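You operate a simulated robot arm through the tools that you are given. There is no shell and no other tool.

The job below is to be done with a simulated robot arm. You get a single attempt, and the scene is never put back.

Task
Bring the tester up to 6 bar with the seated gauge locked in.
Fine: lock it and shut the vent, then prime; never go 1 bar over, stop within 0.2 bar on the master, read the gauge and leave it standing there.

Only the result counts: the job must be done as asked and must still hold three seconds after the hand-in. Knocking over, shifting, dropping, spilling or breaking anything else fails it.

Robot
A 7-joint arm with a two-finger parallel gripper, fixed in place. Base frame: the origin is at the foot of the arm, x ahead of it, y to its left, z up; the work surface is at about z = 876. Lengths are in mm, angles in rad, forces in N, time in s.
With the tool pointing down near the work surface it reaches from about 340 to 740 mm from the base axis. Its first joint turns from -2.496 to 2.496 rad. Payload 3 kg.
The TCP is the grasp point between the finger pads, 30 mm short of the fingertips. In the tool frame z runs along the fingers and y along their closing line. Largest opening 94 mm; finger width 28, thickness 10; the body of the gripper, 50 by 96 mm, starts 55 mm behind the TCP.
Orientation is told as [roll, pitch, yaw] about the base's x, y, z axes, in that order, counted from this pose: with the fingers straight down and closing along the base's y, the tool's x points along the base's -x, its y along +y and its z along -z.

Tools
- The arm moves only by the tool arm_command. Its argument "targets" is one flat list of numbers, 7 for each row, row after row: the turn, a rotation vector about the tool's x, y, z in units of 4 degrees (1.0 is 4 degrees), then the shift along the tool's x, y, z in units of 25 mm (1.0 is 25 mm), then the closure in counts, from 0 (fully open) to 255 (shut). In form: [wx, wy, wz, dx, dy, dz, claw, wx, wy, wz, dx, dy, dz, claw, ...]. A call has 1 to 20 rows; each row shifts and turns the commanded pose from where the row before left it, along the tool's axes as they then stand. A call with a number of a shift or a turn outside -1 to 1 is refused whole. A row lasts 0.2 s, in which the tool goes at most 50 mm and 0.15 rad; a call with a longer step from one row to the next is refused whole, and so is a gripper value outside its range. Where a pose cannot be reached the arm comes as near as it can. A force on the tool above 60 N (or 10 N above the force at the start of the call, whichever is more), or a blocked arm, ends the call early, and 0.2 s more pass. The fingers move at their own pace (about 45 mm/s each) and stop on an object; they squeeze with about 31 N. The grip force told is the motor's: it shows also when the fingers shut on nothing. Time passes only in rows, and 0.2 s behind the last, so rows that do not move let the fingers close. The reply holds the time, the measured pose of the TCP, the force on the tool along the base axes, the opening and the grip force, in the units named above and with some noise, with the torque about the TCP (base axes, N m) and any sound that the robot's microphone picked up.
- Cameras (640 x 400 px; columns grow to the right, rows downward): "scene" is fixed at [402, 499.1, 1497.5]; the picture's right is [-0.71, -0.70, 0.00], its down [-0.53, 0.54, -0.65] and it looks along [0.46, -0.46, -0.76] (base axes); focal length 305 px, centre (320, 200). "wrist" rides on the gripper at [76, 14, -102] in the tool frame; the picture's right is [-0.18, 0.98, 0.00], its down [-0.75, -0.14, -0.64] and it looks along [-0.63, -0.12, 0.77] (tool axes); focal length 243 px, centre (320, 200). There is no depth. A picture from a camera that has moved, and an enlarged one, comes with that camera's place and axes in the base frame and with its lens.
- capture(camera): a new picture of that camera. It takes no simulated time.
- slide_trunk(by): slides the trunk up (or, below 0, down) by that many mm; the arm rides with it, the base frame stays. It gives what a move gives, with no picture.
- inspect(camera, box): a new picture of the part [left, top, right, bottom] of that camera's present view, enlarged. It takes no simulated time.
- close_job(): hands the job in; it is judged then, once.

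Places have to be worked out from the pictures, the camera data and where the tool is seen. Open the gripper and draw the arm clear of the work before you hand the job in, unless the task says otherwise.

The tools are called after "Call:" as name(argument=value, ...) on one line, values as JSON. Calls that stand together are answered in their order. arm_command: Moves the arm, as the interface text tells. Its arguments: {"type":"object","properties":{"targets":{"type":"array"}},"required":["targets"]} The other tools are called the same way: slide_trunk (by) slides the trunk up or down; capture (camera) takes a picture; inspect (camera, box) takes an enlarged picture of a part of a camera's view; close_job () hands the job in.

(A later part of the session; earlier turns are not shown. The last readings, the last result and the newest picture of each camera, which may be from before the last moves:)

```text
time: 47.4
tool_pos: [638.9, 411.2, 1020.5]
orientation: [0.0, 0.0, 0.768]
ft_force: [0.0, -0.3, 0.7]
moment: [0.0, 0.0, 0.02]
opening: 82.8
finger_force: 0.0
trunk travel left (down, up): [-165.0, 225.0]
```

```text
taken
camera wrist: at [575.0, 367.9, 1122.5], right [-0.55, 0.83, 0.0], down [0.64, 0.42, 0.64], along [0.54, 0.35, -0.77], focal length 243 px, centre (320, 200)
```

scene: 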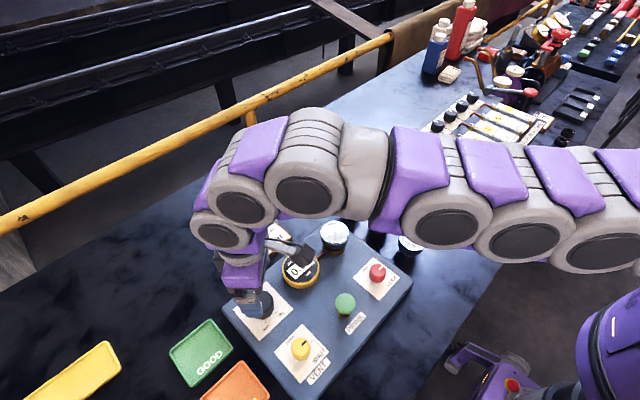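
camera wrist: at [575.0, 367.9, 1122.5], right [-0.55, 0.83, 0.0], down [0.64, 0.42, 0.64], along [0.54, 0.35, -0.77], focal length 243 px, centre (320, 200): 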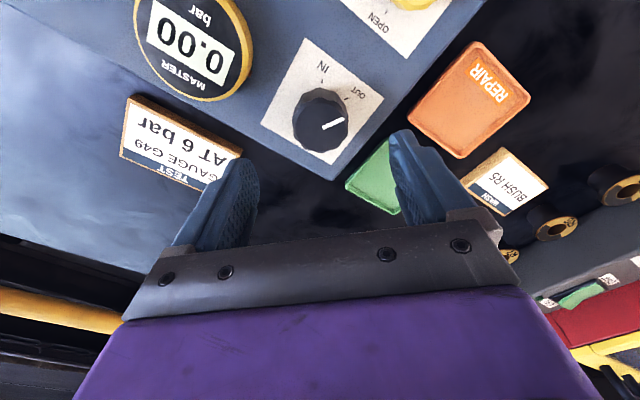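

I'll enlarge the knob to fix its centre.

Call:
inspect(camera="wrist", box=[260, 40, 400, 180])

```text
2.86 times, centred on (330, 110) of wrist
camera zoom: at [575.0, 367.9, 1122.5], right [-0.55, 0.83, 0.0], down [0.64, 0.42, 0.64], along [0.54, 0.35, -0.77], focal length 693 px, centre (291, 457)
```

zoom: 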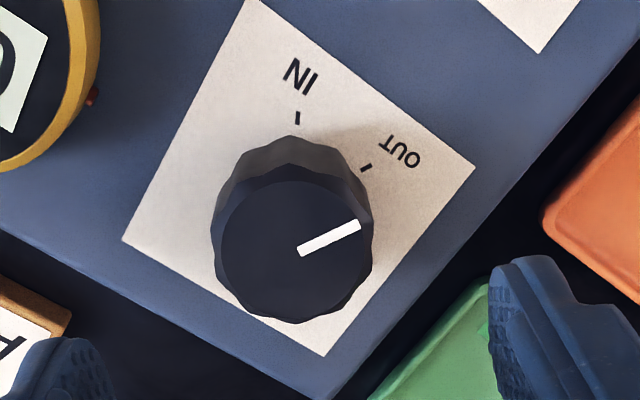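

The knob's centre is at (644.5,415.5), 7 mm further out. I'll try moving there now with the lowered trunk.

Call:
arm_command(targets=[0, 0, 0, -0.15, 0, 0, 30, 0, 0, 0, -0.13, 0, 0, 30, 0, 0, 0, 0, 0, 0, 30])

Call:
inspect(camera="wrist", box=[260, 40, 400, 180])

```text
time: 48.2
tool_pos: [638.8, 412.0, 1020.6]
orientation: [0.0, -0.002, 0.768]
ft_force: [-0.8, 0.2, 0.0]
moment: [0.0, 0.02, -0.01]
opening: 82.9
finger_force: 0.2
out of reach, approached as far as the arm can: row 1, 2
trunk travel left (down, up): [-165.0, 225.0]
```

```text
2.86 times, centred on (330, 110) of wrist
camera zoom: at [575.0, 368.0, 1122.2], right [-0.55, 0.83, 0.0], down [0.64, 0.42, 0.64], along [0.54, 0.35, -0.77], focal length 693 px, centre (291, 457)
```

zoom: 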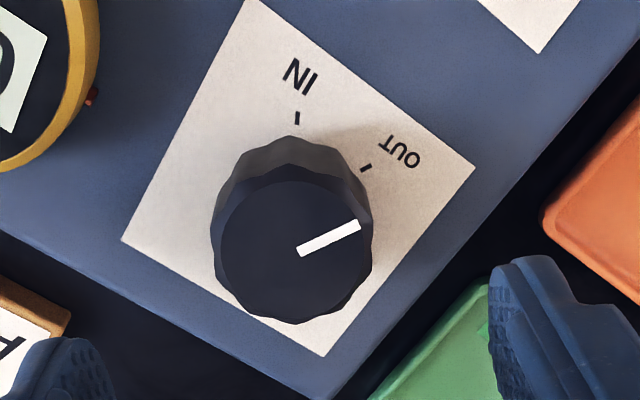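

It is still unreachable with the tool vertical. I'll tilt the tool about 4° outward along the radial direction and then try the 7 mm again.

Call:
arm_command(targets=[0.1, -0.49, 0, 0, 0, 0, 30, 0.1, -0.49, 0, 0, 0, 0, 30, 0, 0, 0, -0.14, 0, 0, 30, 0, 0, 0, -0.13, 0, 0, 30, 0, 0, 0, 0, 0, 0, 30])

Call:
inspect(camera="wrist", box=[240, 40, 400, 200])

```text
time: 49.4
tool_pos: [643.7, 413.9, 1020.9]
orientation: [-0.015, -0.069, 0.768]
ft_force: [0.4, 0.6, -0.4]
moment: [-0.01, -0.01, 0.02]
opening: 82.9
finger_force: 0.0
trunk travel left (down, up): [-165.0, 225.0]
```

```text
2.50 times, centred on (320, 120) of wrist
camera zoom: at [572.4, 367.5, 1116.9], right [-0.55, 0.83, 0.0], down [0.6, 0.4, 0.69], along [0.58, 0.38, -0.72], focal length 606 px, centre (320, 400)
```

zoom: 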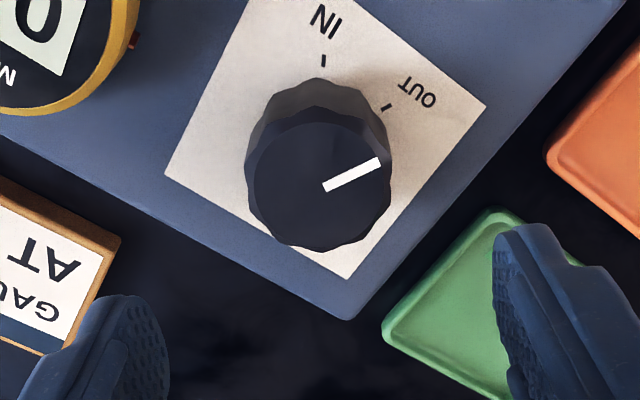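

It now reaches (643.7,414) with a 4° tilt, aligned on the knob. I'll descend with the trunk so the arm configuration stays the same, 60 mm first.

Call:
slide_trunk(by=-60)

Call:
capture(camera="wrist")

Call:
capture(camera="scene")

```text
time: 50.4
tool_pos: [641.5, 415.4, 961.7]
orientation: [-0.014, -0.071, 0.768]
ft_force: [-0.2, -0.5, 0.0]
moment: [0.0, 0.0, -0.02]
opening: 82.9
finger_force: 0.0
trunk travel left (down, up): [-105.0, 285.0]
```

```text
taken
camera wrist: at [572.0, 368.3, 1056.9], right [-0.55, 0.83, 0.0], down [0.6, 0.4, 0.69], along [0.58, 0.38, -0.72], focal length 243 px, centre (320, 200)
```

wrist: 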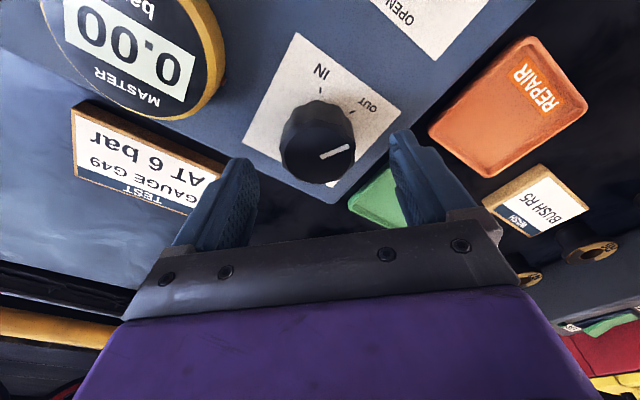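

```text
taken
```

scene: 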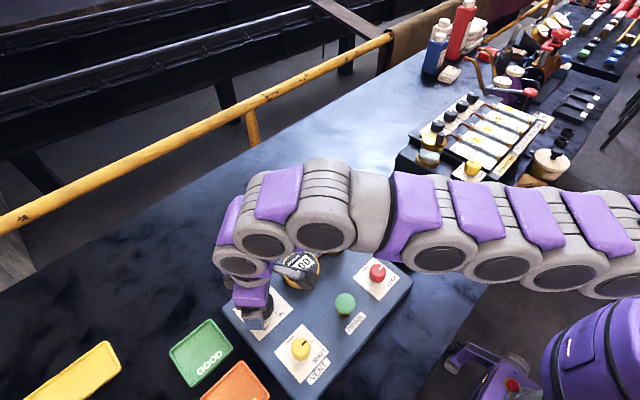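

I'll enlarge again to verify alignment before the last part of the descent.

Call:
inspect(camera="wrist", box=[260, 80, 400, 220])

```text
2.86 times, centred on (330, 150) of wrist
camera zoom: at [572.0, 368.3, 1056.9], right [-0.55, 0.83, 0.0], down [0.6, 0.4, 0.69], along [0.58, 0.38, -0.72], focal length 693 px, centre (291, 343)
```

zoom: 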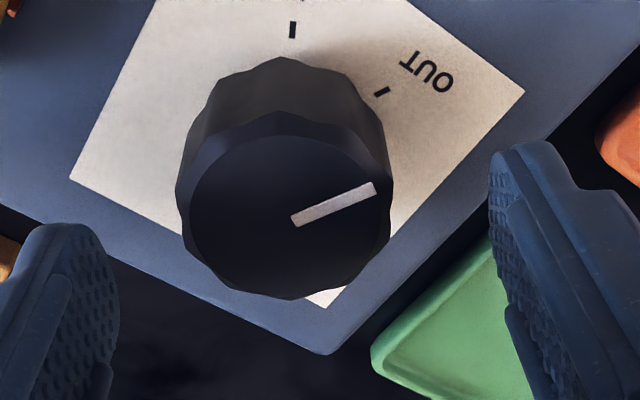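

Alignment is good: knob at (643.6,415.1), TCP at about (642.6,414.7), with the tips leaning 2 mm outward. I'll lower another 26 mm and close.

Call:
slide_trunk(by=-26)

Call:
arm_command(targets=[0, 0, 0, 0, 0, 0, 255, 0, 0, 0, 0, 0, 0, 255, 0, 0, 0, 0, 0, 0, 255, 0, 0, 0, 0, 0, 0, 255])

Call:
capture(camera="wrist")

```text
time: 51.1
tool_pos: [642.2, 414.8, 935.0]
orientation: [-0.015, -0.07, 0.768]
ft_force: [-0.4, -0.2, 0.3]
moment: [0.07, -0.04, 0.0]
opening: 82.9
finger_force: 0.0
trunk travel left (down, up): [-79.0, 311.0]
```

```text
time: 52.1
tool_pos: [643.3, 413.8, 935.4]
orientation: [-0.015, -0.071, 0.767]
ft_force: [5.2, -2.9, 0.5]
moment: [0.39, 0.39, 0.01]
opening: 47.6
finger_force: 45.0
trunk travel left (down, up): [-79.0, 311.0]
```

```text
taken
camera wrist: at [573.0, 367.2, 1030.6], right [-0.55, 0.84, 0.0], down [0.6, 0.4, 0.69], along [0.58, 0.38, -0.72], focal length 243 px, centre (320, 200)
```

wrist: 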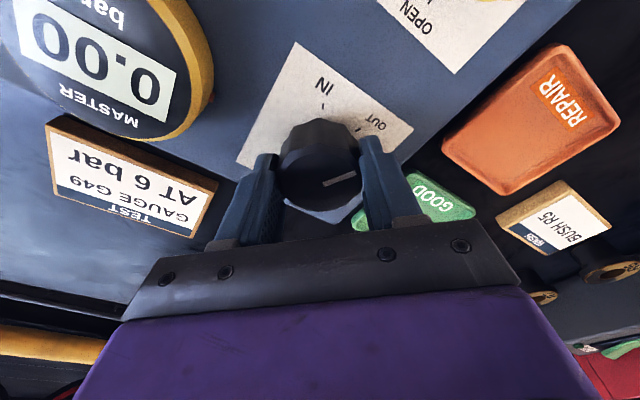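

The knob is gripped and the master is visible. I'll turn clockwise 12° and read.

Call:
arm_command(targets=[0, 0, 1, 0, 0, 0, 255, 0, 0, 1, 0, 0, 0, 255, 0, 0, 1, 0, 0, 0, 255])

Call:
capture(camera="wrist")

```text
time: 52.9
tool_pos: [643.3, 414.2, 935.7]
orientation: [0.001, -0.073, 0.557]
ft_force: [15.4, 0.6, 6.4]
moment: [-0.65, -1.09, -0.01]
opening: 47.4
finger_force: 45.1
trunk travel left (down, up): [-79.0, 311.0]
```

```text
taken
camera wrist: at [565.2, 381.7, 1030.7], right [-0.36, 0.93, 0.01], down [0.67, 0.25, 0.69], along [0.64, 0.26, -0.72], focal length 243 px, centre (320, 200)
```

wrist: 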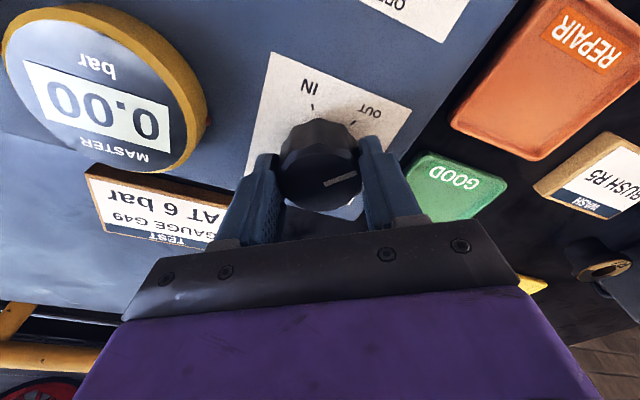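

The knob turned with the hand and the master still reads 0.00, perhaps slack. I'll turn another 12° and read.

Call:
arm_command(targets=[0, 0, 1, 0, 0, 0, 255, 0, 0, 1, 0, 0, 0, 255, 0, 0, 1, 0, 0, 0, 255])

Call:
capture(camera="wrist")

```text
time: 53.7
tool_pos: [642.1, 415.1, 934.0]
orientation: [0.016, -0.068, 0.346]
ft_force: [11.4, -3.5, 0.1]
moment: [-1.63, -1.08, -0.04]
opening: 47.4
finger_force: 45.3
trunk travel left (down, up): [-79.0, 311.0]
```

```text
taken
camera wrist: at [560.8, 397.5, 1031.1], right [-0.16, 0.99, 0.03], down [0.72, 0.1, 0.69], along [0.68, 0.13, -0.72], focal length 243 px, centre (320, 200)
```

wrist: 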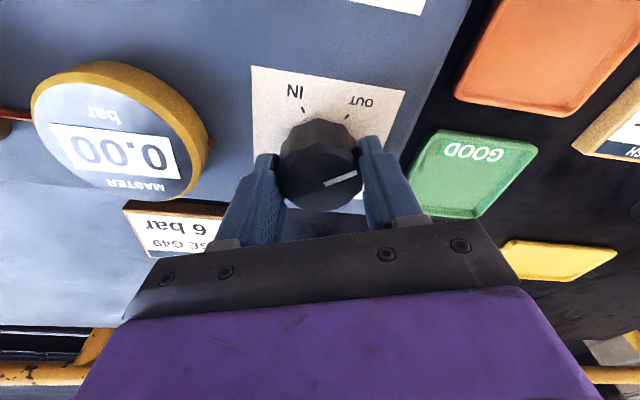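

The reading is still 0.00 after 24°, and the pointer has clearly moved away from OUT. I'll continue in small steps.

Call:
arm_command(targets=[0, 0, 1, 0, 0, 0, 255, 0, 0, 1, 0, 0, 0, 255, 0, 0, 1, 0, 0, 0, 255])

Call:
capture(camera="wrist")

```text
time: 54.5
tool_pos: [641.4, 415.1, 933.8]
orientation: [0.03, -0.064, 0.138]
ft_force: [16.2, 0.1, 7.2]
moment: [-1.64, -1.08, -0.02]
opening: 47.9
finger_force: 45.4
trunk travel left (down, up): [-79.0, 311.0]
```

```text
taken
camera wrist: at [559.7, 413.8, 1031.7], right [0.05, 1.0, 0.04], down [0.73, -0.06, 0.68], along [0.69, 0.0, -0.73], focal length 243 px, centre (320, 200)
```

wrist: 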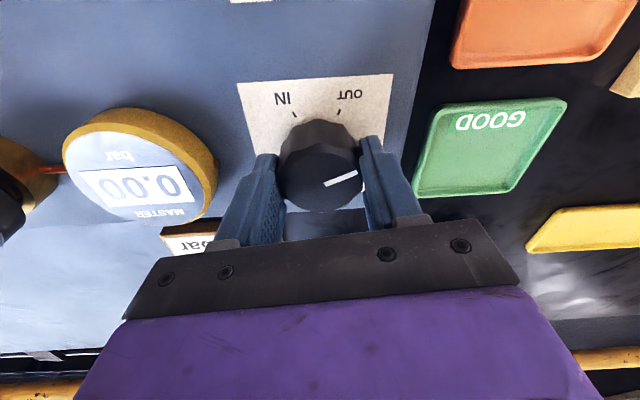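

I'll enlarge the master to be sure of the digits through the glare.

Call:
inspect(camera="wrist", box=[50, 90, 230, 230])

Call:
capture(camera="scene")

```text
2.86 times, centred on (140, 160) of wrist
camera zoom: at [559.7, 413.8, 1031.7], right [0.05, 1.0, 0.04], down [0.73, -0.06, 0.68], along [0.69, 0.0, -0.73], focal length 693 px, centre (834, 314)
```

zoom: 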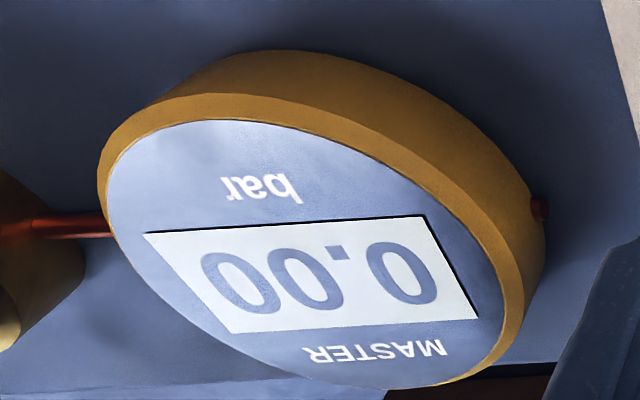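

```text
taken
```

scene: 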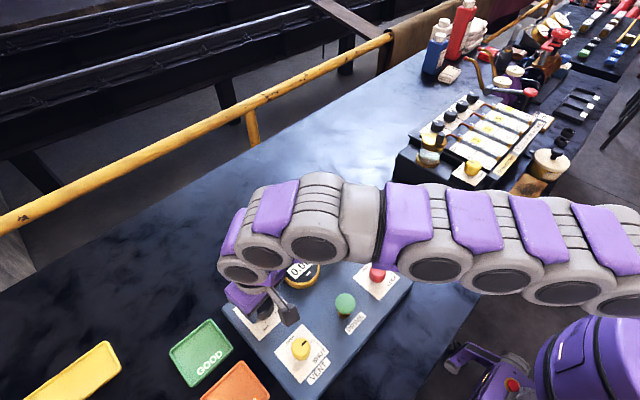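

The master still reads 0.00 after 36°, so I'll turn another 8°.

Call:
arm_command(targets=[0, 0, 1, 0, 0, 0, 255, 0, 0, 1, 0, 0, 0, 255, 0, 0, 0, 0, 0, 0, 255])

Call:
capture(camera="wrist")

```text
time: 55.3
tool_pos: [641.4, 413.8, 934.7]
orientation: [0.039, -0.059, 0.0]
ft_force: [19.6, -1.3, 8.6]
moment: [-1.46, -0.92, 0.0]
opening: 47.9
finger_force: 45.1
trunk travel left (down, up): [-79.0, 311.0]
```

```text
taken
camera wrist: at [560.9, 424.6, 1032.1], right [0.18, 0.98, 0.05], down [0.71, -0.17, 0.68], along [0.68, -0.09, -0.73], focal length 243 px, centre (320, 200)
```

wrist: 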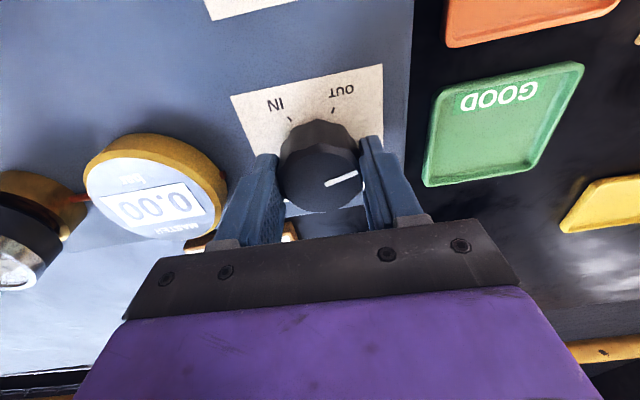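

It reads 0.00 at 44°. I'll turn another 12° while the master is still in view.

Call:
arm_command(targets=[0, 0, 1, 0, 0, 0, 255, 0, 0, 1, 0, 0, 0, 255, 0, 0, 1, 0, 0, 0, 255])

Call:
inspect(camera="wrist", box=[60, 60, 400, 280])

```text
time: 56.1
tool_pos: [642.4, 414.8, 935.2]
orientation: [0.048, -0.047, -0.213]
ft_force: [18.2, -1.5, 5.7]
moment: [-1.64, -1.08, -0.02]
opening: 48.1
finger_force: 44.6
trunk travel left (down, up): [-79.0, 311.0]
```

```text
1.82 times, centred on (230, 170) of wrist
camera zoom: at [565.3, 440.4, 1032.8], right [0.38, 0.92, 0.06], down [0.67, -0.32, 0.67], along [0.64, -0.22, -0.74], focal length 441 px, centre (484, 254)
```

zoom: 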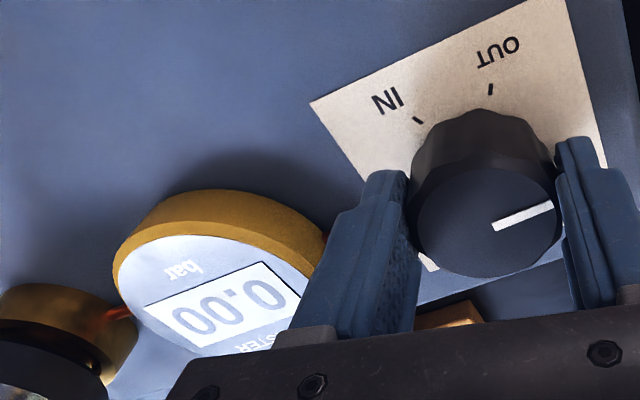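

It still shows 0.00 after about 56°. I'll open, turn the hand back 56° around the knob without touching it, and regrip.

Call:
arm_command(targets=[0, 0, 0, 0, 0, 0, 70, 0, 0, 0, 0, 0, 0, 70, 0, 0, 0, 0, 0, 0, 70, 0, 0, -1, 0, 0, 0, 70, 0, 0, -1, 0, 0, 0, 70, 0, 0, -1, 0, 0, 0, 70, 0, 0, -1, 0, 0, 0, 70, 0, 0, -1, 0, 0, 0, 70, 0, 0, -1, 0, 0, 0, 70, 0, 0, -1, 0, 0, 0, 70, 0, 0, -1, 0, 0, 0, 70, 0, 0, -1, 0, 0, 0, 70, 0, 0, -1, 0, 0, 0, 70, 0, 0, -1, 0, 0, 0, 70, 0, 0, -1, 0, 0, 0, 70, 0, 0, -1, 0, 0, 0, 70, 0, 0, -1, 0, 0, 0, 70, 0, 0, 0, 0, 0, 0, 70])

Call:
capture(camera="wrist")

```text
time: 59.9
tool_pos: [642.5, 415.0, 935.0]
orientation: [-0.013, -0.069, 0.77]
ft_force: [0.8, 0.5, 0.1]
moment: [0.03, 0.0, 0.0]
opening: 68.3
finger_force: 0.0
trunk travel left (down, up): [-79.0, 311.0]
```

```text
taken
camera wrist: at [572.3, 367.7, 1030.1], right [-0.55, 0.83, 0.0], down [0.6, 0.4, 0.69], along [0.58, 0.38, -0.72], focal length 243 px, centre (320, 200)
```

wrist: 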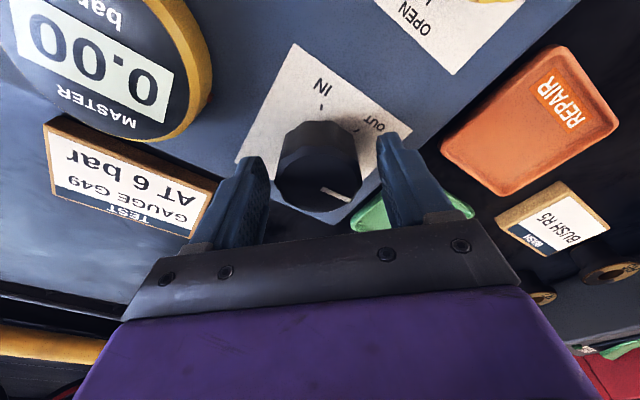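

The knob stayed put, turned about 55° from OUT, with the master at 0.00. I'll regrip and turn another 16°.

Call:
arm_command(targets=[0, 0, 0, 0, 0, 0, 255, 0, 0, 0, 0, 0, 0, 255, 0, 0, 0, 0, 0, 0, 255, 0, 0, 1, 0, 0, 0, 255, 0, 0, 1, 0, 0, 0, 255, 0, 0, 1, 0, 0, 0, 255, 0, 0, 1, 0, 0, 0, 255])

Call:
capture(camera="wrist")

```text
time: 61.5
tool_pos: [642.4, 414.8, 934.5]
orientation: [0.005, -0.07, 0.486]
ft_force: [4.0, -6.8, -6.0]
moment: [-0.86, -1.33, -0.01]
opening: 47.4
finger_force: 45.5
trunk travel left (down, up): [-79.0, 311.0]
```

```text
taken
camera wrist: at [563.4, 386.9, 1030.1], right [-0.3, 0.95, 0.02], down [0.69, 0.2, 0.69], along [0.66, 0.22, -0.72], focal length 243 px, centre (320, 200)
```

wrist: 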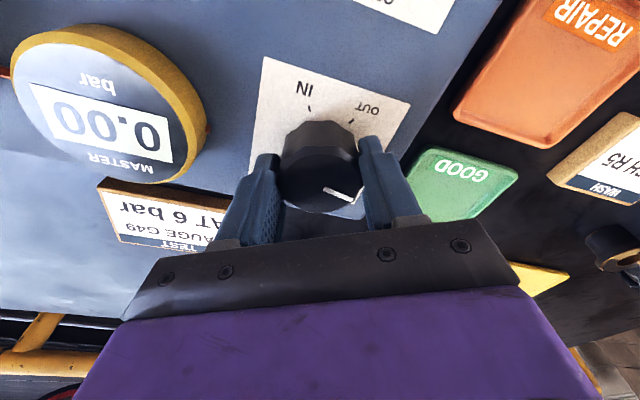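

The master reads 0.00 at about 72°. I'll keep turning in 16° steps.

Call:
arm_command(targets=[0, 0, 1, 0, 0, 0, 255, 0, 0, 1, 0, 0, 0, 255, 0, 0, 1, 0, 0, 0, 255, 0, 0, 1, 0, 0, 0, 255])

Call:
inspect(camera="wrist", box=[20, 40, 400, 280])

```text
time: 62.5
tool_pos: [643.1, 414.6, 934.3]
orientation: [0.024, -0.067, 0.208]
ft_force: [9.7, -3.5, -2.8]
moment: [-1.7, -0.97, -0.02]
opening: 47.9
finger_force: 45.2
trunk travel left (down, up): [-79.0, 311.0]
```

```text
1.67 times, centred on (210, 160) of wrist
camera zoom: at [559.9, 408.4, 1031.1], right [-0.02, 1.0, 0.04], down [0.73, -0.01, 0.69], along [0.69, 0.04, -0.73], focal length 404 px, centre (503, 267)
```

zoom: 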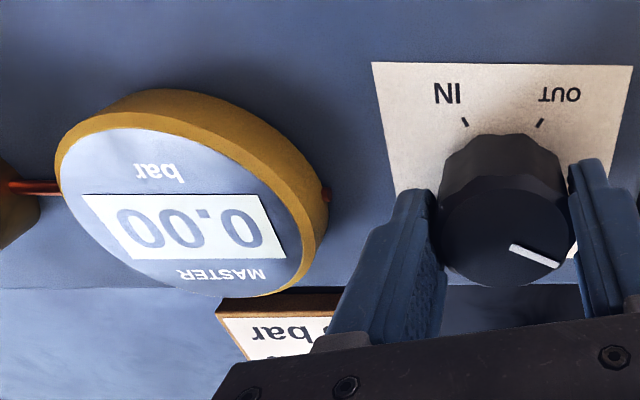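

It still reads 0.00 at about 88°. I'll turn 12° more.

Call:
arm_command(targets=[0, 0, 1, 0, 0, 0, 255, 0, 0, 1, 0, 0, 0, 255, 0, 0, 1, 0, 0, 0, 255, 0, 0, 0, 0, 0, 0, 255])

Call:
inspect(camera="wrist", box=[20, 40, 400, 280])

```text
time: 63.5
tool_pos: [642.4, 414.5, 933.4]
orientation: [0.038, -0.061, -0.003]
ft_force: [11.5, -2.5, 0.7]
moment: [-1.46, -0.75, -0.04]
opening: 48.1
finger_force: 44.9
trunk travel left (down, up): [-79.0, 311.0]
```

```text
1.67 times, centred on (210, 160) of wrist
camera zoom: at [561.1, 424.6, 1031.8], right [0.18, 0.98, 0.05], down [0.71, -0.17, 0.68], along [0.68, -0.09, -0.73], focal length 404 px, centre (503, 267)
```

zoom: 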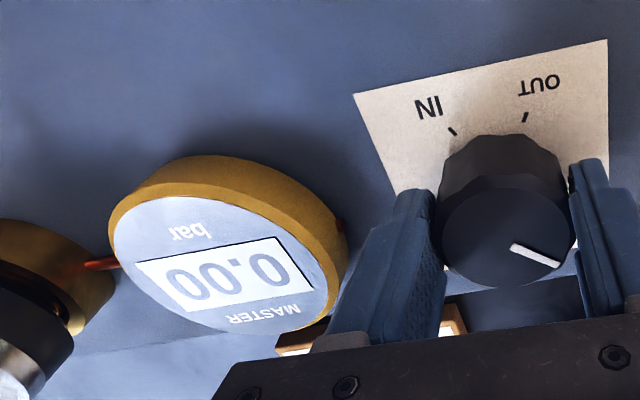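

It reads 0.00 at about 100°. I'll regrip and keep winding in with small steps.

Call:
arm_command(targets=[0, 0, 0, 0, 0, 0, 70, 0, 0, 0, 0, 0, 0, 70, 0, 0, 0, 0, 0, 0, 70, 0, 0, -1, 0, 0, 0, 70, 0, 0, -1, 0, 0, 0, 70, 0, 0, -1, 0, 0, 0, 70, 0, 0, -1, 0, 0, 0, 70, 0, 0, -1, 0, 0, 0, 70, 0, 0, -1, 0, 0, 0, 70, 0, 0, -1, 0, 0, 0, 70, 0, 0, -1, 0, 0, 0, 70, 0, 0, -1, 0, 0, 0, 70, 0, 0, -1, 0, 0, 0, 70, 0, 0, -1, 0, 0, 0, 70, 0, 0, 0, 0, 0, 0, 255, 0, 0, 0, 0, 0, 0, 255, 0, 0, 0, 0, 0, 0, 255])

Call:
arm_command(targets=[0, 0, 1, 0, 0, 0, 255, 0, 0, 1, 0, 0, 0, 255, 0, 0, 1, 0, 0, 0, 255])

Call:
capture(camera="wrist")

```text
time: 67.1
tool_pos: [643.8, 414.5, 934.5]
orientation: [-0.014, -0.069, 0.769]
ft_force: [7.0, -2.3, 2.4]
moment: [0.4, 0.34, 0.01]
opening: 48.1
finger_force: 44.6
trunk travel left (down, up): [-79.0, 311.0]
```

```text
time: 67.9
tool_pos: [641.7, 413.8, 934.8]
orientation: [0.0, -0.07, 0.557]
ft_force: [10.7, -5.5, 3.3]
moment: [-0.81, -0.98, -0.01]
opening: 47.8
finger_force: 44.8
trunk travel left (down, up): [-79.0, 311.0]
```

```text
taken
camera wrist: at [565.5, 381.8, 1030.7], right [-0.36, 0.93, 0.01], down [0.67, 0.25, 0.69], along [0.64, 0.26, -0.72], focal length 243 px, centre (320, 200)
```

wrist: 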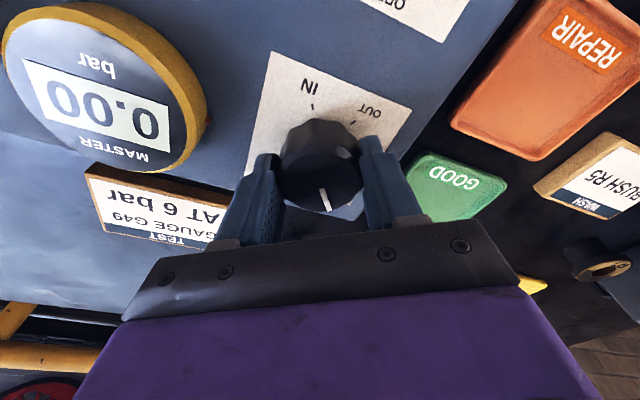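

Still 0.00 at about 112°, so I'll turn another 12°.

Call:
arm_command(targets=[0, 0, 1, 0, 0, 0, 255, 0, 0, 1, 0, 0, 0, 255, 0, 0, 1, 0, 0, 0, 255])

Call:
capture(camera="wrist")

```text
time: 68.7
tool_pos: [643.2, 414.6, 934.9]
orientation: [0.013, -0.071, 0.348]
ft_force: [14.0, -7.4, -0.2]
moment: [-1.47, -1.35, 0.0]
opening: 47.8
finger_force: 45.3
trunk travel left (down, up): [-79.0, 311.0]
```

```text
taken
camera wrist: at [561.0, 397.5, 1031.2], right [-0.16, 0.99, 0.03], down [0.72, 0.1, 0.69], along [0.68, 0.13, -0.72], focal length 243 px, centre (320, 200)
```

wrist: 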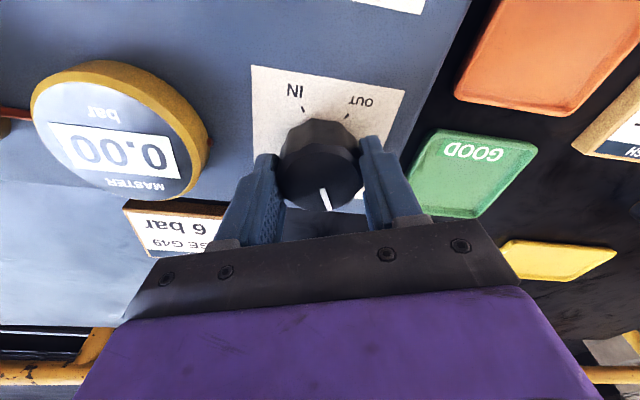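

It reads 0.00 at about 124°. I'll continue in 8° steps.

Call:
arm_command(targets=[0, 0, 1, 0, 0, 0, 255, 0, 0, 1, 0, 0, 0, 255, 0, 0, 0, 0, 0, 0, 255])

Call:
inspect(camera="wrist", box=[20, 40, 400, 280])

```text
time: 69.5
tool_pos: [643.0, 414.2, 935.0]
orientation: [0.027, -0.067, 0.208]
ft_force: [21.6, -1.7, 10.3]
moment: [-1.32, -0.78, -0.05]
opening: 48.0
finger_force: 44.8
trunk travel left (down, up): [-79.0, 311.0]
```

```text
1.67 times, centred on (210, 160) of wrist
camera zoom: at [559.8, 408.2, 1031.6], right [-0.02, 1.0, 0.04], down [0.73, -0.01, 0.69], along [0.69, 0.04, -0.73], focal length 404 px, centre (503, 267)
```

zoom: 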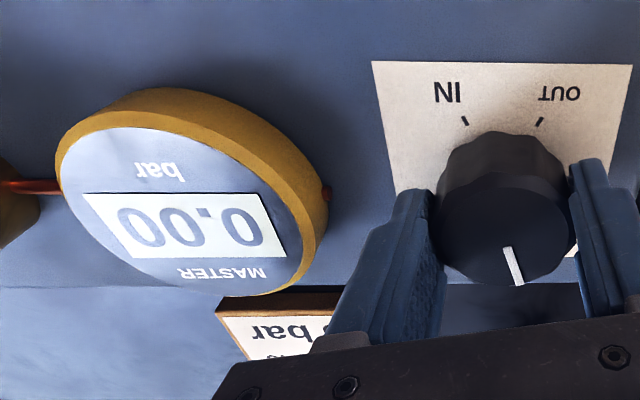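

Still 0.00 at about 132°. I'll take two more small steps.

Call:
arm_command(targets=[0, 0, 1, 0, 0, 0, 255, 0, 0, 1, 0, 0, 0, 255, 0, 0, 0, 0, 0, 0, 255])

Call:
inspect(camera="wrist", box=[20, 40, 400, 280])

```text
time: 70.3
tool_pos: [641.8, 413.9, 935.3]
orientation: [0.034, -0.061, 0.068]
ft_force: [26.9, 0.6, 12.3]
moment: [-1.09, -1.11, -0.02]
opening: 48.3
finger_force: 45.3
trunk travel left (down, up): [-79.0, 311.0]
```

```text
1.67 times, centred on (210, 160) of wrist
camera zoom: at [560.1, 419.1, 1032.0], right [0.11, 0.99, 0.05], down [0.72, -0.11, 0.68], along [0.68, -0.05, -0.73], focal length 404 px, centre (503, 267)
```

zoom: 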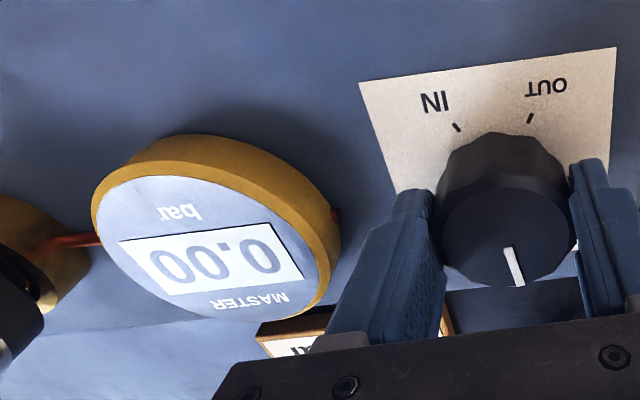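

It reads 0.00 at about 140°. I'll regrip and go on a little further, watching every step.

Call:
arm_command(targets=[0, 0, 0, 0, 0, 0, 70, 0, 0, 0, 0, 0, 0, 70, 0, 0, 0, 0, 0, 0, 70, 0, 0, -1, 0, 0, 0, 70, 0, 0, -1, 0, 0, 0, 70, 0, 0, -1, 0, 0, 0, 70, 0, 0, -1, 0, 0, 0, 70, 0, 0, -1, 0, 0, 0, 70, 0, 0, -1, 0, 0, 0, 70, 0, 0, -1, 0, 0, 0, 70, 0, 0, -1, 0, 0, 0, 70, 0, 0, -1, 0, 0, 0, 70, 0, 0, -1, 0, 0, 0, 70, 0, 0, 0, 0, 0, 0, 255, 0, 0, 0, 0, 0, 0, 255, 0, 0, 0, 0, 0, 0, 255])

Call:
arm_command(targets=[0, 0, 1, 0, 0, 0, 255, 0, 0, 1, 0, 0, 0, 255])

Call:
capture(camera="wrist")

```text
time: 73.7
tool_pos: [643.4, 413.3, 934.4]
orientation: [-0.014, -0.07, 0.768]
ft_force: [7.0, -2.3, 1.4]
moment: [0.48, 0.33, -0.02]
opening: 47.6
finger_force: 45.1
trunk travel left (down, up): [-79.0, 311.0]
```

```text
time: 74.3
tool_pos: [643.3, 414.6, 934.6]
orientation: [-0.006, -0.072, 0.628]
ft_force: [13.5, 0.0, 6.9]
moment: [-0.58, -0.36, -0.01]
opening: 47.4
finger_force: 45.2
trunk travel left (down, up): [-79.0, 311.0]
```

```text
taken
camera wrist: at [567.7, 376.9, 1030.6], right [-0.43, 0.9, 0.01], down [0.65, 0.3, 0.7], along [0.63, 0.3, -0.72], focal length 243 px, centre (320, 200)
```

wrist: 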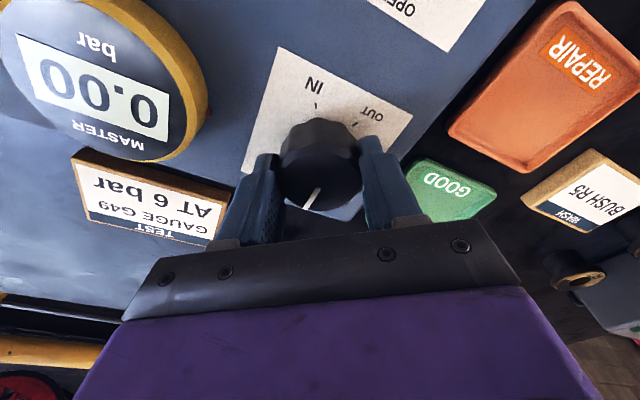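

The master reads 0.00 at about 148°. I'll turn a further 8°.

Call:
arm_command(targets=[0, 0, 1, 0, 0, 0, 255, 0, 0, 1, 0, 0, 0, 255])

Call:
inspect(camera="wrist", box=[0, 0, 400, 250])

```text
time: 74.9
tool_pos: [643.2, 413.6, 934.0]
orientation: [0.005, -0.073, 0.486]
ft_force: [15.2, -0.7, 4.6]
moment: [-0.96, -1.03, -0.02]
opening: 47.3
finger_force: 44.7
trunk travel left (down, up): [-79.0, 311.0]
```

```text
1.60 times, centred on (200, 125) of wrist
camera zoom: at [563.6, 386.8, 1030.9], right [-0.3, 0.95, 0.02], down [0.69, 0.2, 0.69], along [0.66, 0.22, -0.72], focal length 388 px, centre (512, 320)
```

zoom: 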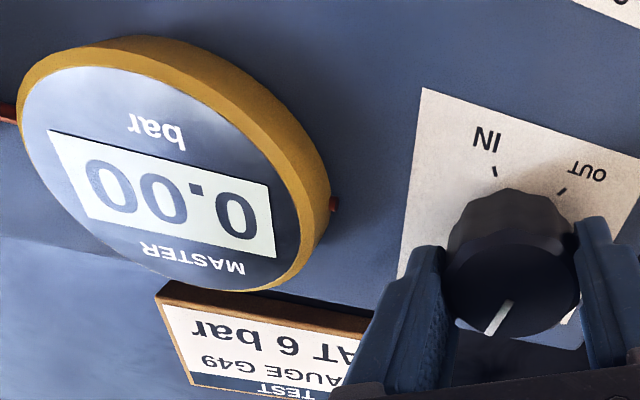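

The master is still 0.00 at about 156°, more than half the stroke, so the line is probably not fully primed. Before priming again I'll wind the screw back out about 64° so a sudden fill can't overshoot.

Call:
arm_command(targets=[0, 0, -1, 0, 0, 0, 255, 0, 0, -1, 0, 0, 0, 255, 0, 0, -1, 0, 0, 0, 255, 0, 0, -1, 0, 0, 0, 255, 0, 0, -1, 0, 0, 0, 255, 0, 0, -1, 0, 0, 0, 255, 0, 0, -1, 0, 0, 0, 255, 0, 0, -1, 0, 0, 0, 255, 0, 0, -1, 0, 0, 0, 255, 0, 0, -1, 0, 0, 0, 255, 0, 0, -1, 0, 0, 0, 255, 0, 0, -1, 0, 0, 0, 255, 0, 0, -1, 0, 0, 0, 255, 0, 0, -1, 0, 0, 0, 255, 0, 0, -1, 0, 0, 0, 255, 0, 0, -1, 0, 0, 0, 255])

Call:
capture(camera="wrist")

Call:
capture(camera="scene")

```text
time: 78.3
tool_pos: [643.4, 414.2, 934.2]
orientation: [-0.06, -0.033, 1.608]
ft_force: [22.3, -12.8, -6.7]
moment: [0.88, 0.88, -0.1]
opening: 48.4
finger_force: 45.0
trunk travel left (down, up): [-79.0, 311.0]
```

```text
taken
camera wrist: at [627.0, 332.5, 1031.9], right [-0.99, 0.15, -0.05], down [0.08, 0.73, 0.68], along [0.14, 0.66, -0.74], focal length 243 px, centre (320, 200)
```

wrist: 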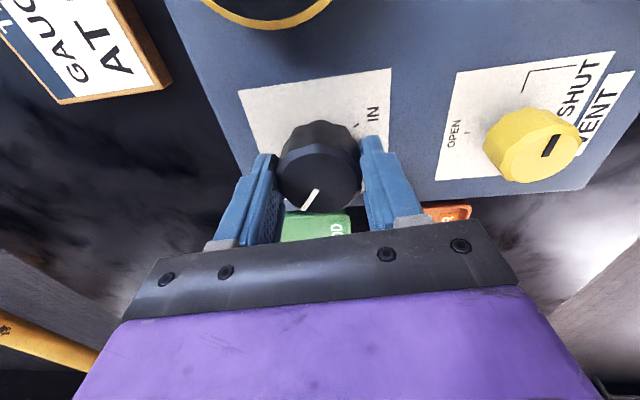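

```text
taken
```

scene: 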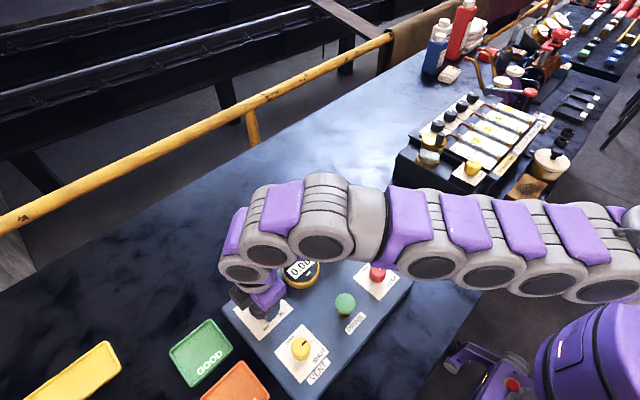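

The screw is back at about 92°. I'll release it, raise the trunk, and go back to the prime button with closed fingers and the tilt undone.

Call:
arm_command(targets=[0, 0, 0, 0, 0, 0, 70, 0, 0, 0, 0, 0, 0, 70, 0, 0, 0, 0, 0, 0, 70])

Call:
slide_trunk(by=86)

Call:
arm_command(targets=[0, 0, 0, 0.703, 0.813, 0, 255, 0, 0, 0, 0.703, 0.813, 0, 255, 0, 0, 0, 0.703, 0.813, 0, 255, 0, 0, 0, 0.703, 0.813, 0, 255, 0, 0, 0, 0.703, 0.813, 0, 255, 0, 0, 0, 0.703, 0.813, 0, 255, -0.43, 0.25, 0, 0, 0, 0, 255, -0.43, 0.25, 0, 0, 0, 0, 255, 0, 0, 0, 0, 0, 0, 255])

Call:
capture(camera="wrist")

Call:
capture(camera="scene")

```text
time: 79.1
tool_pos: [642.2, 413.9, 935.5]
orientation: [-0.062, -0.038, 1.607]
ft_force: [-0.6, 0.0, -0.5]
moment: [0.0, 0.04, 0.0]
opening: 68.1
finger_force: 0.1
trunk travel left (down, up): [-79.0, 311.0]
```

```text
time: 80.3
tool_pos: [642.0, 415.2, 1020.8]
orientation: [-0.061, -0.034, 1.607]
ft_force: [0.8, 0.5, 0.1]
moment: [-0.01, 0.02, 0.01]
opening: 68.3
finger_force: 0.0
trunk travel left (down, up): [-165.0, 225.0]
```

```text
time: 82.3
tool_pos: [522.6, 305.1, 1010.8]
orientation: [0.001, -0.001, 1.606]
ft_force: [-0.8, -0.7, -0.4]
moment: [-0.03, -0.01, -0.04]
opening: 0.0
finger_force: 30.9
trunk travel left (down, up): [-165.0, 225.0]
```

```text
taken
camera wrist: at [511.7, 227.7, 1111.5], right [-0.99, 0.15, 0.0], down [0.11, 0.76, 0.64], along [0.1, 0.64, -0.77], focal length 243 px, centre (320, 200)
```

wrist: 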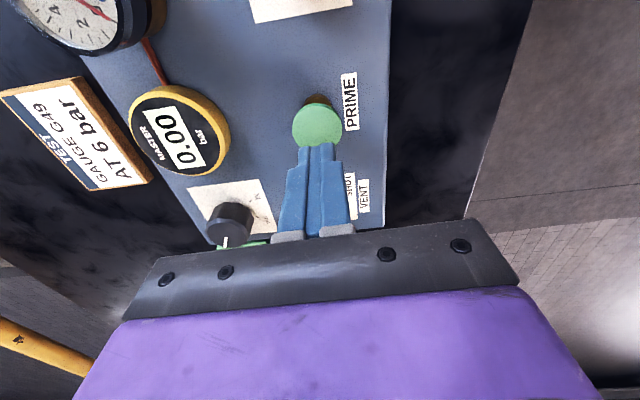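

```text
taken
```

scene: 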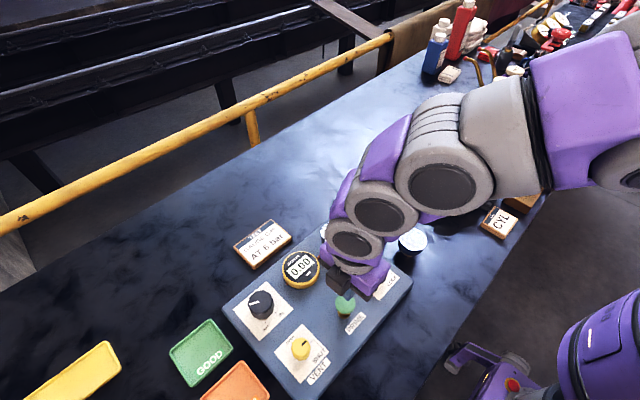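

The scene camera also shows the master at 0.00 here. I'll nudge 2.5 mm and press the button down, this time more deeply, in small steps.

Call:
arm_command(targets=[0, 0, 0, 0, -0.1, 0.7, 255, 0, 0, 0, 0, 0, 0.7, 255, 0, 0, 0, 0, 0, 0.4, 255, 0, 0, 0, 0, 0, 0.15, 255, 0, 0, 0, 0, 0, 0.15, 255, 0, 0, 0, 0, 0, 0.1, 255])

Call:
capture(camera="wrist")

```text
time: 83.7
tool_pos: [526.3, 303.9, 956.2]
orientation: [-0.004, -0.002, 1.607]
ft_force: [-0.5, -0.9, 8.5]
moment: [-0.12, 0.01, 0.04]
opening: 0.0
finger_force: 30.8
trunk travel left (down, up): [-165.0, 225.0]
```

```text
taken
camera wrist: at [514.5, 226.7, 1057.1], right [-0.99, 0.15, 0.0], down [0.11, 0.76, 0.64], along [0.1, 0.64, -0.76], focal length 243 px, centre (320, 200)
```

wrist: 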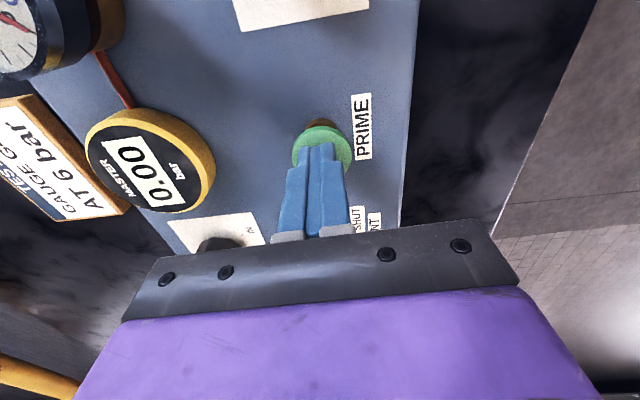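

The cap is at about half travel with 8.5 N. I'll press further.

Call:
arm_command(targets=[0, 0, 0, 0, 0, 0.06, 255, 0, 0, 0, 0, 0, 0.06, 255])

Call:
inspect(camera="scene", box=[220, 210, 420, 340])

```text
time: 84.3
tool_pos: [525.4, 304.3, 952.8]
orientation: [-0.002, -0.002, 1.607]
ft_force: [-2.2, -3.8, 9.2]
moment: [-0.15, 0.07, 0.01]
opening: 0.0
finger_force: 31.0
trunk travel left (down, up): [-165.0, 225.0]
heard: click
```

```text
3.08 times, centred on (320, 275) of scene
camera zoom: at [402.0, 499.1, 1497.5], right [-0.71, -0.7, 0.0], down [-0.53, 0.54, -0.65], along [0.46, -0.46, -0.76], focal length 937 px, centre (320, -31)
```

zoom: 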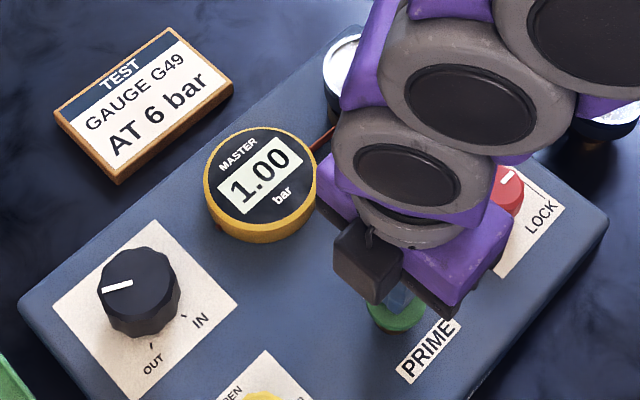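

The second click gave 1.00 bar. I'll hold briefly to see whether it keeps changing.

Call:
arm_command(targets=[0, 0, 0, 0, 0, 0, 255, 0, 0, 0, 0, 0, 0, 255])

Call:
inspect(camera="scene", box=[220, 210, 420, 340])

```text
time: 84.9
tool_pos: [525.6, 304.8, 952.8]
orientation: [-0.002, -0.002, 1.606]
ft_force: [-1.0, -3.5, 10.0]
moment: [-0.24, 0.07, -0.01]
opening: 0.0
finger_force: 30.8
trunk travel left (down, up): [-165.0, 225.0]
```

```text
3.08 times, centred on (320, 275) of scene
camera zoom: at [402.0, 499.1, 1497.5], right [-0.71, -0.7, 0.0], down [-0.53, 0.54, -0.65], along [0.46, -0.46, -0.76], focal length 937 px, centre (320, -31)
```

zoom: 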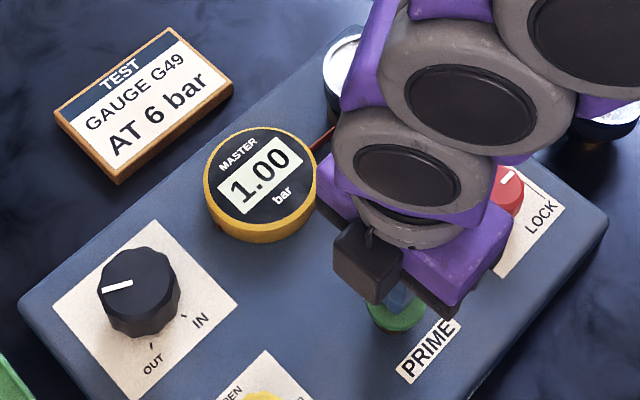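

It is steady at 1.00. I'll release the button and check that it holds.

Call:
arm_command(targets=[0, 0, 0, 0, 0, -0.3, 255, 0, 0, 0, 0, 0, -0.6, 255, 0, 0, 0, 0, 0, -0.9, 255, 0, 0, 0, 0, 0, -0.9, 60, 0, 0, 0, 0, 0, 0, 60])

Call:
inspect(camera="scene", box=[220, 210, 420, 340])

```text
time: 86.1
tool_pos: [525.1, 304.7, 1018.6]
orientation: [-0.002, -0.001, 1.609]
ft_force: [-0.3, -0.8, -1.0]
moment: [0.01, -0.01, 0.0]
opening: 50.5
finger_force: 0.0
trunk travel left (down, up): [-165.0, 225.0]
```

```text
3.08 times, centred on (320, 275) of scene
camera zoom: at [402.0, 499.1, 1497.5], right [-0.71, -0.7, 0.0], down [-0.53, 0.54, -0.65], along [0.46, -0.46, -0.76], focal length 937 px, centre (320, -31)
```

zoom: 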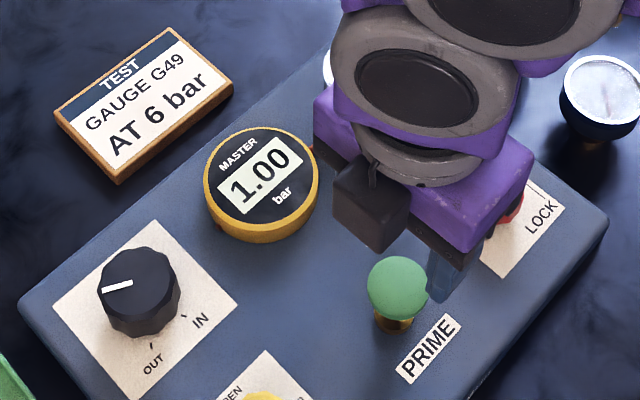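

1.00 bar holds. I'll return to the black knob: rotate to yaw 0.77, tilt 4° outward, and move over it.

Call:
arm_command(targets=[0, 0, 1, 0, 0, 0, 60, 0, 0, 1, 0, 0, 0, 60, 0, 0, 1, 0, 0, 0, 60, 0, 0, 1, 0, 0, 0, 60, 0, 0, 1, 0, 0, 0, 60, 0, 0, 1, 0, 0, 0, 60, 0, 0, 1, 0, 0, 0, 60, 0, 0, 1, 0, 0, 0, 60, 0, 0, 1, 0, 0, 0, 60, 0, 0, 1, 0, 0, 0, 60, 0, 0, 1, 0, 0, 0, 60, 0, 0, 1, 0, 0, 0, 60, 0.1, -0.49, 0, 0, 0, 0, 60, 0.1, -0.49, 0, 0, 0, 0, 60])

Call:
arm_command(targets=[0, 0, 0, -0.81, -0.015, 0.05, 60, 0, 0, 0, -0.81, -0.015, 0.05, 60, 0, 0, 0, -0.81, -0.015, 0.05, 60, 0, 0, 0, -0.81, -0.015, 0.05, 60, 0, 0, 0, -0.81, -0.015, 0.05, 60, 0, 0, 0, -0.81, -0.015, 0.05, 60, 0, 0, 0, -0.81, -0.015, 0.05, 60, 0, 0, 0, -0.78, -0.015, 0.05, 60, 0, 0, 0, 0, 0, 0, 60])

Call:
inspect(camera="wrist", box=[240, 40, 400, 200])

```text
time: 89.1
tool_pos: [527.6, 305.0, 1019.4]
orientation: [-0.013, -0.07, 0.77]
ft_force: [-0.6, -0.7, 0.9]
moment: [0.02, -0.01, 0.02]
opening: 71.9
finger_force: 0.0
trunk travel left (down, up): [-165.0, 225.0]
```

```text
time: 91.1
tool_pos: [644.1, 413.8, 1022.5]
orientation: [-0.015, -0.071, 0.766]
ft_force: [0.8, -0.7, -0.5]
moment: [-0.01, -0.03, -0.03]
opening: 71.9
finger_force: 0.1
trunk travel left (down, up): [-165.0, 225.0]
```

```text
2.50 times, centred on (320, 120) of wrist
camera zoom: at [574.6, 366.8, 1118.2], right [-0.55, 0.84, 0.0], down [0.6, 0.4, 0.69], along [0.58, 0.38, -0.72], focal length 606 px, centre (320, 400)
```

zoom: 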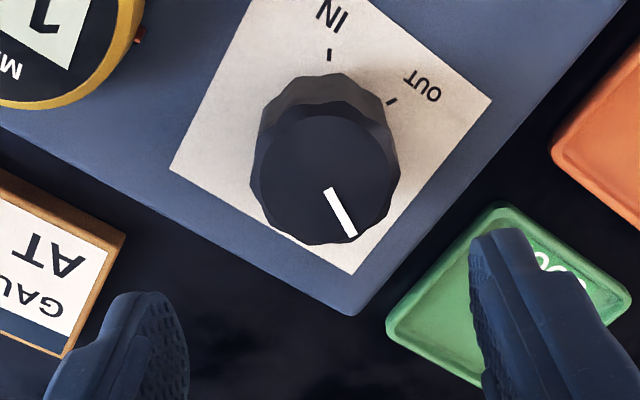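

The lateral offset is about 2 mm, so I'll correct that and lower the trunk 87 mm onto the knob.

Call:
arm_command(targets=[0, 0, 0, 0.02, 0.08, 0, 60, 0, 0, 0, 0, 0, 0, 60])

Call:
slide_trunk(by=-87)

Call:
arm_command(targets=[0, 0, 0, 0, 0, 0, 255, 0, 0, 0, 0, 0, 0, 255, 0, 0, 0, 0, 0, 0, 255])

Call:
capture(camera="wrist")

```text
time: 91.7
tool_pos: [643.5, 415.1, 1021.5]
orientation: [-0.013, -0.069, 0.768]
ft_force: [0.3, 0.5, -0.1]
moment: [-0.01, 0.0, 0.0]
opening: 71.8
finger_force: 0.1
trunk travel left (down, up): [-165.0, 225.0]
```

```text
time: 93.0
tool_pos: [643.6, 415.7, 934.7]
orientation: [-0.014, -0.068, 0.769]
ft_force: [1.0, -0.2, 0.5]
moment: [0.03, 0.02, -0.02]
opening: 71.7
finger_force: 0.0
trunk travel left (down, up): [-78.0, 312.0]
```

```text
time: 93.8
tool_pos: [643.4, 414.1, 934.0]
orientation: [-0.014, -0.069, 0.769]
ft_force: [4.1, -1.6, 0.4]
moment: [0.42, 0.4, -0.01]
opening: 47.9
finger_force: 42.1
trunk travel left (down, up): [-78.0, 312.0]
```

```text
taken
camera wrist: at [573.7, 367.7, 1029.9], right [-0.55, 0.84, 0.0], down [0.6, 0.4, 0.69], along [0.58, 0.38, -0.72], focal length 243 px, centre (320, 200)
```

wrist: 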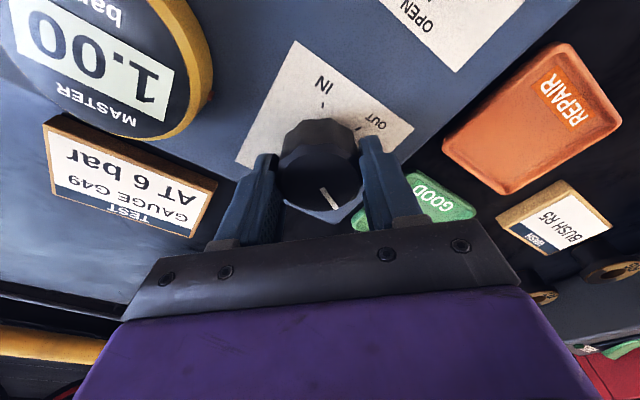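

The knob is regripped with the master at 1.00. I'll turn it in by 4° and read the change.

Call:
arm_command(targets=[0, 0, 1, 0, 0, 0, 255, 0, 0, 0, 0, 0, 0, 255])

Call:
capture(camera="wrist")

```text
time: 94.4
tool_pos: [643.9, 414.6, 933.3]
orientation: [-0.007, -0.069, 0.699]
ft_force: [8.5, -1.5, 2.4]
moment: [0.07, 0.02, -0.03]
opening: 47.4
finger_force: 45.0
trunk travel left (down, up): [-78.0, 312.0]
```

```text
taken
camera wrist: at [570.8, 372.3, 1030.0], right [-0.49, 0.87, 0.0], down [0.63, 0.35, 0.69], along [0.6, 0.34, -0.72], focal length 243 px, centre (320, 200)
```

wrist: 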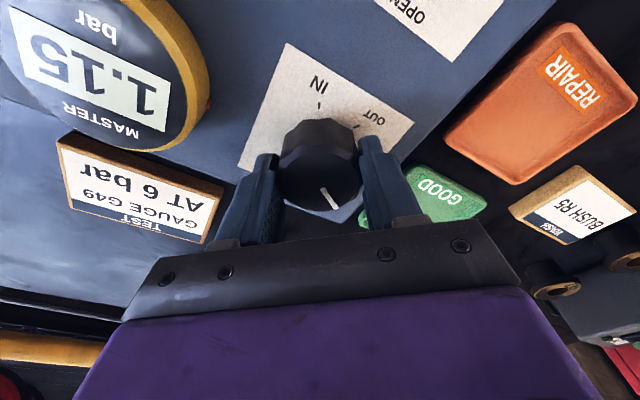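

It now reads 1.15 bar, so about 0.04 bar per degree. I'll turn another 12°.

Call:
arm_command(targets=[0, 0, 1, 0, 0, 0, 255, 0, 0, 1, 0, 0, 0, 255, 0, 0, 1, 0, 0, 0, 255])

Call:
capture(camera="wrist")

```text
time: 95.2
tool_pos: [643.7, 414.0, 935.0]
orientation: [0.006, -0.072, 0.487]
ft_force: [8.5, -3.0, 1.6]
moment: [-1.18, -0.77, -0.02]
opening: 47.4
finger_force: 45.1
trunk travel left (down, up): [-78.0, 312.0]
```

```text
taken
camera wrist: at [564.1, 387.1, 1030.2], right [-0.3, 0.95, 0.02], down [0.69, 0.2, 0.69], along [0.66, 0.22, -0.72], focal length 243 px, centre (320, 200)
```

wrist: 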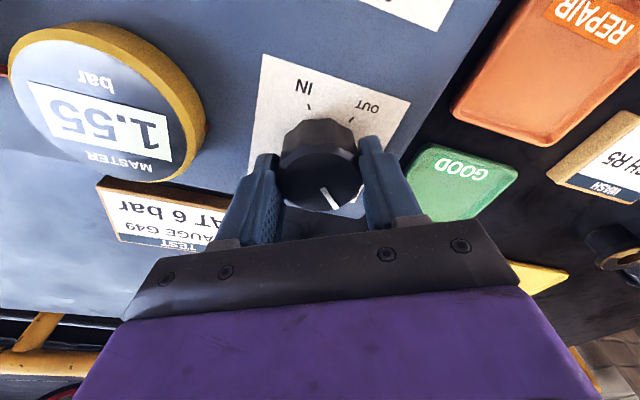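

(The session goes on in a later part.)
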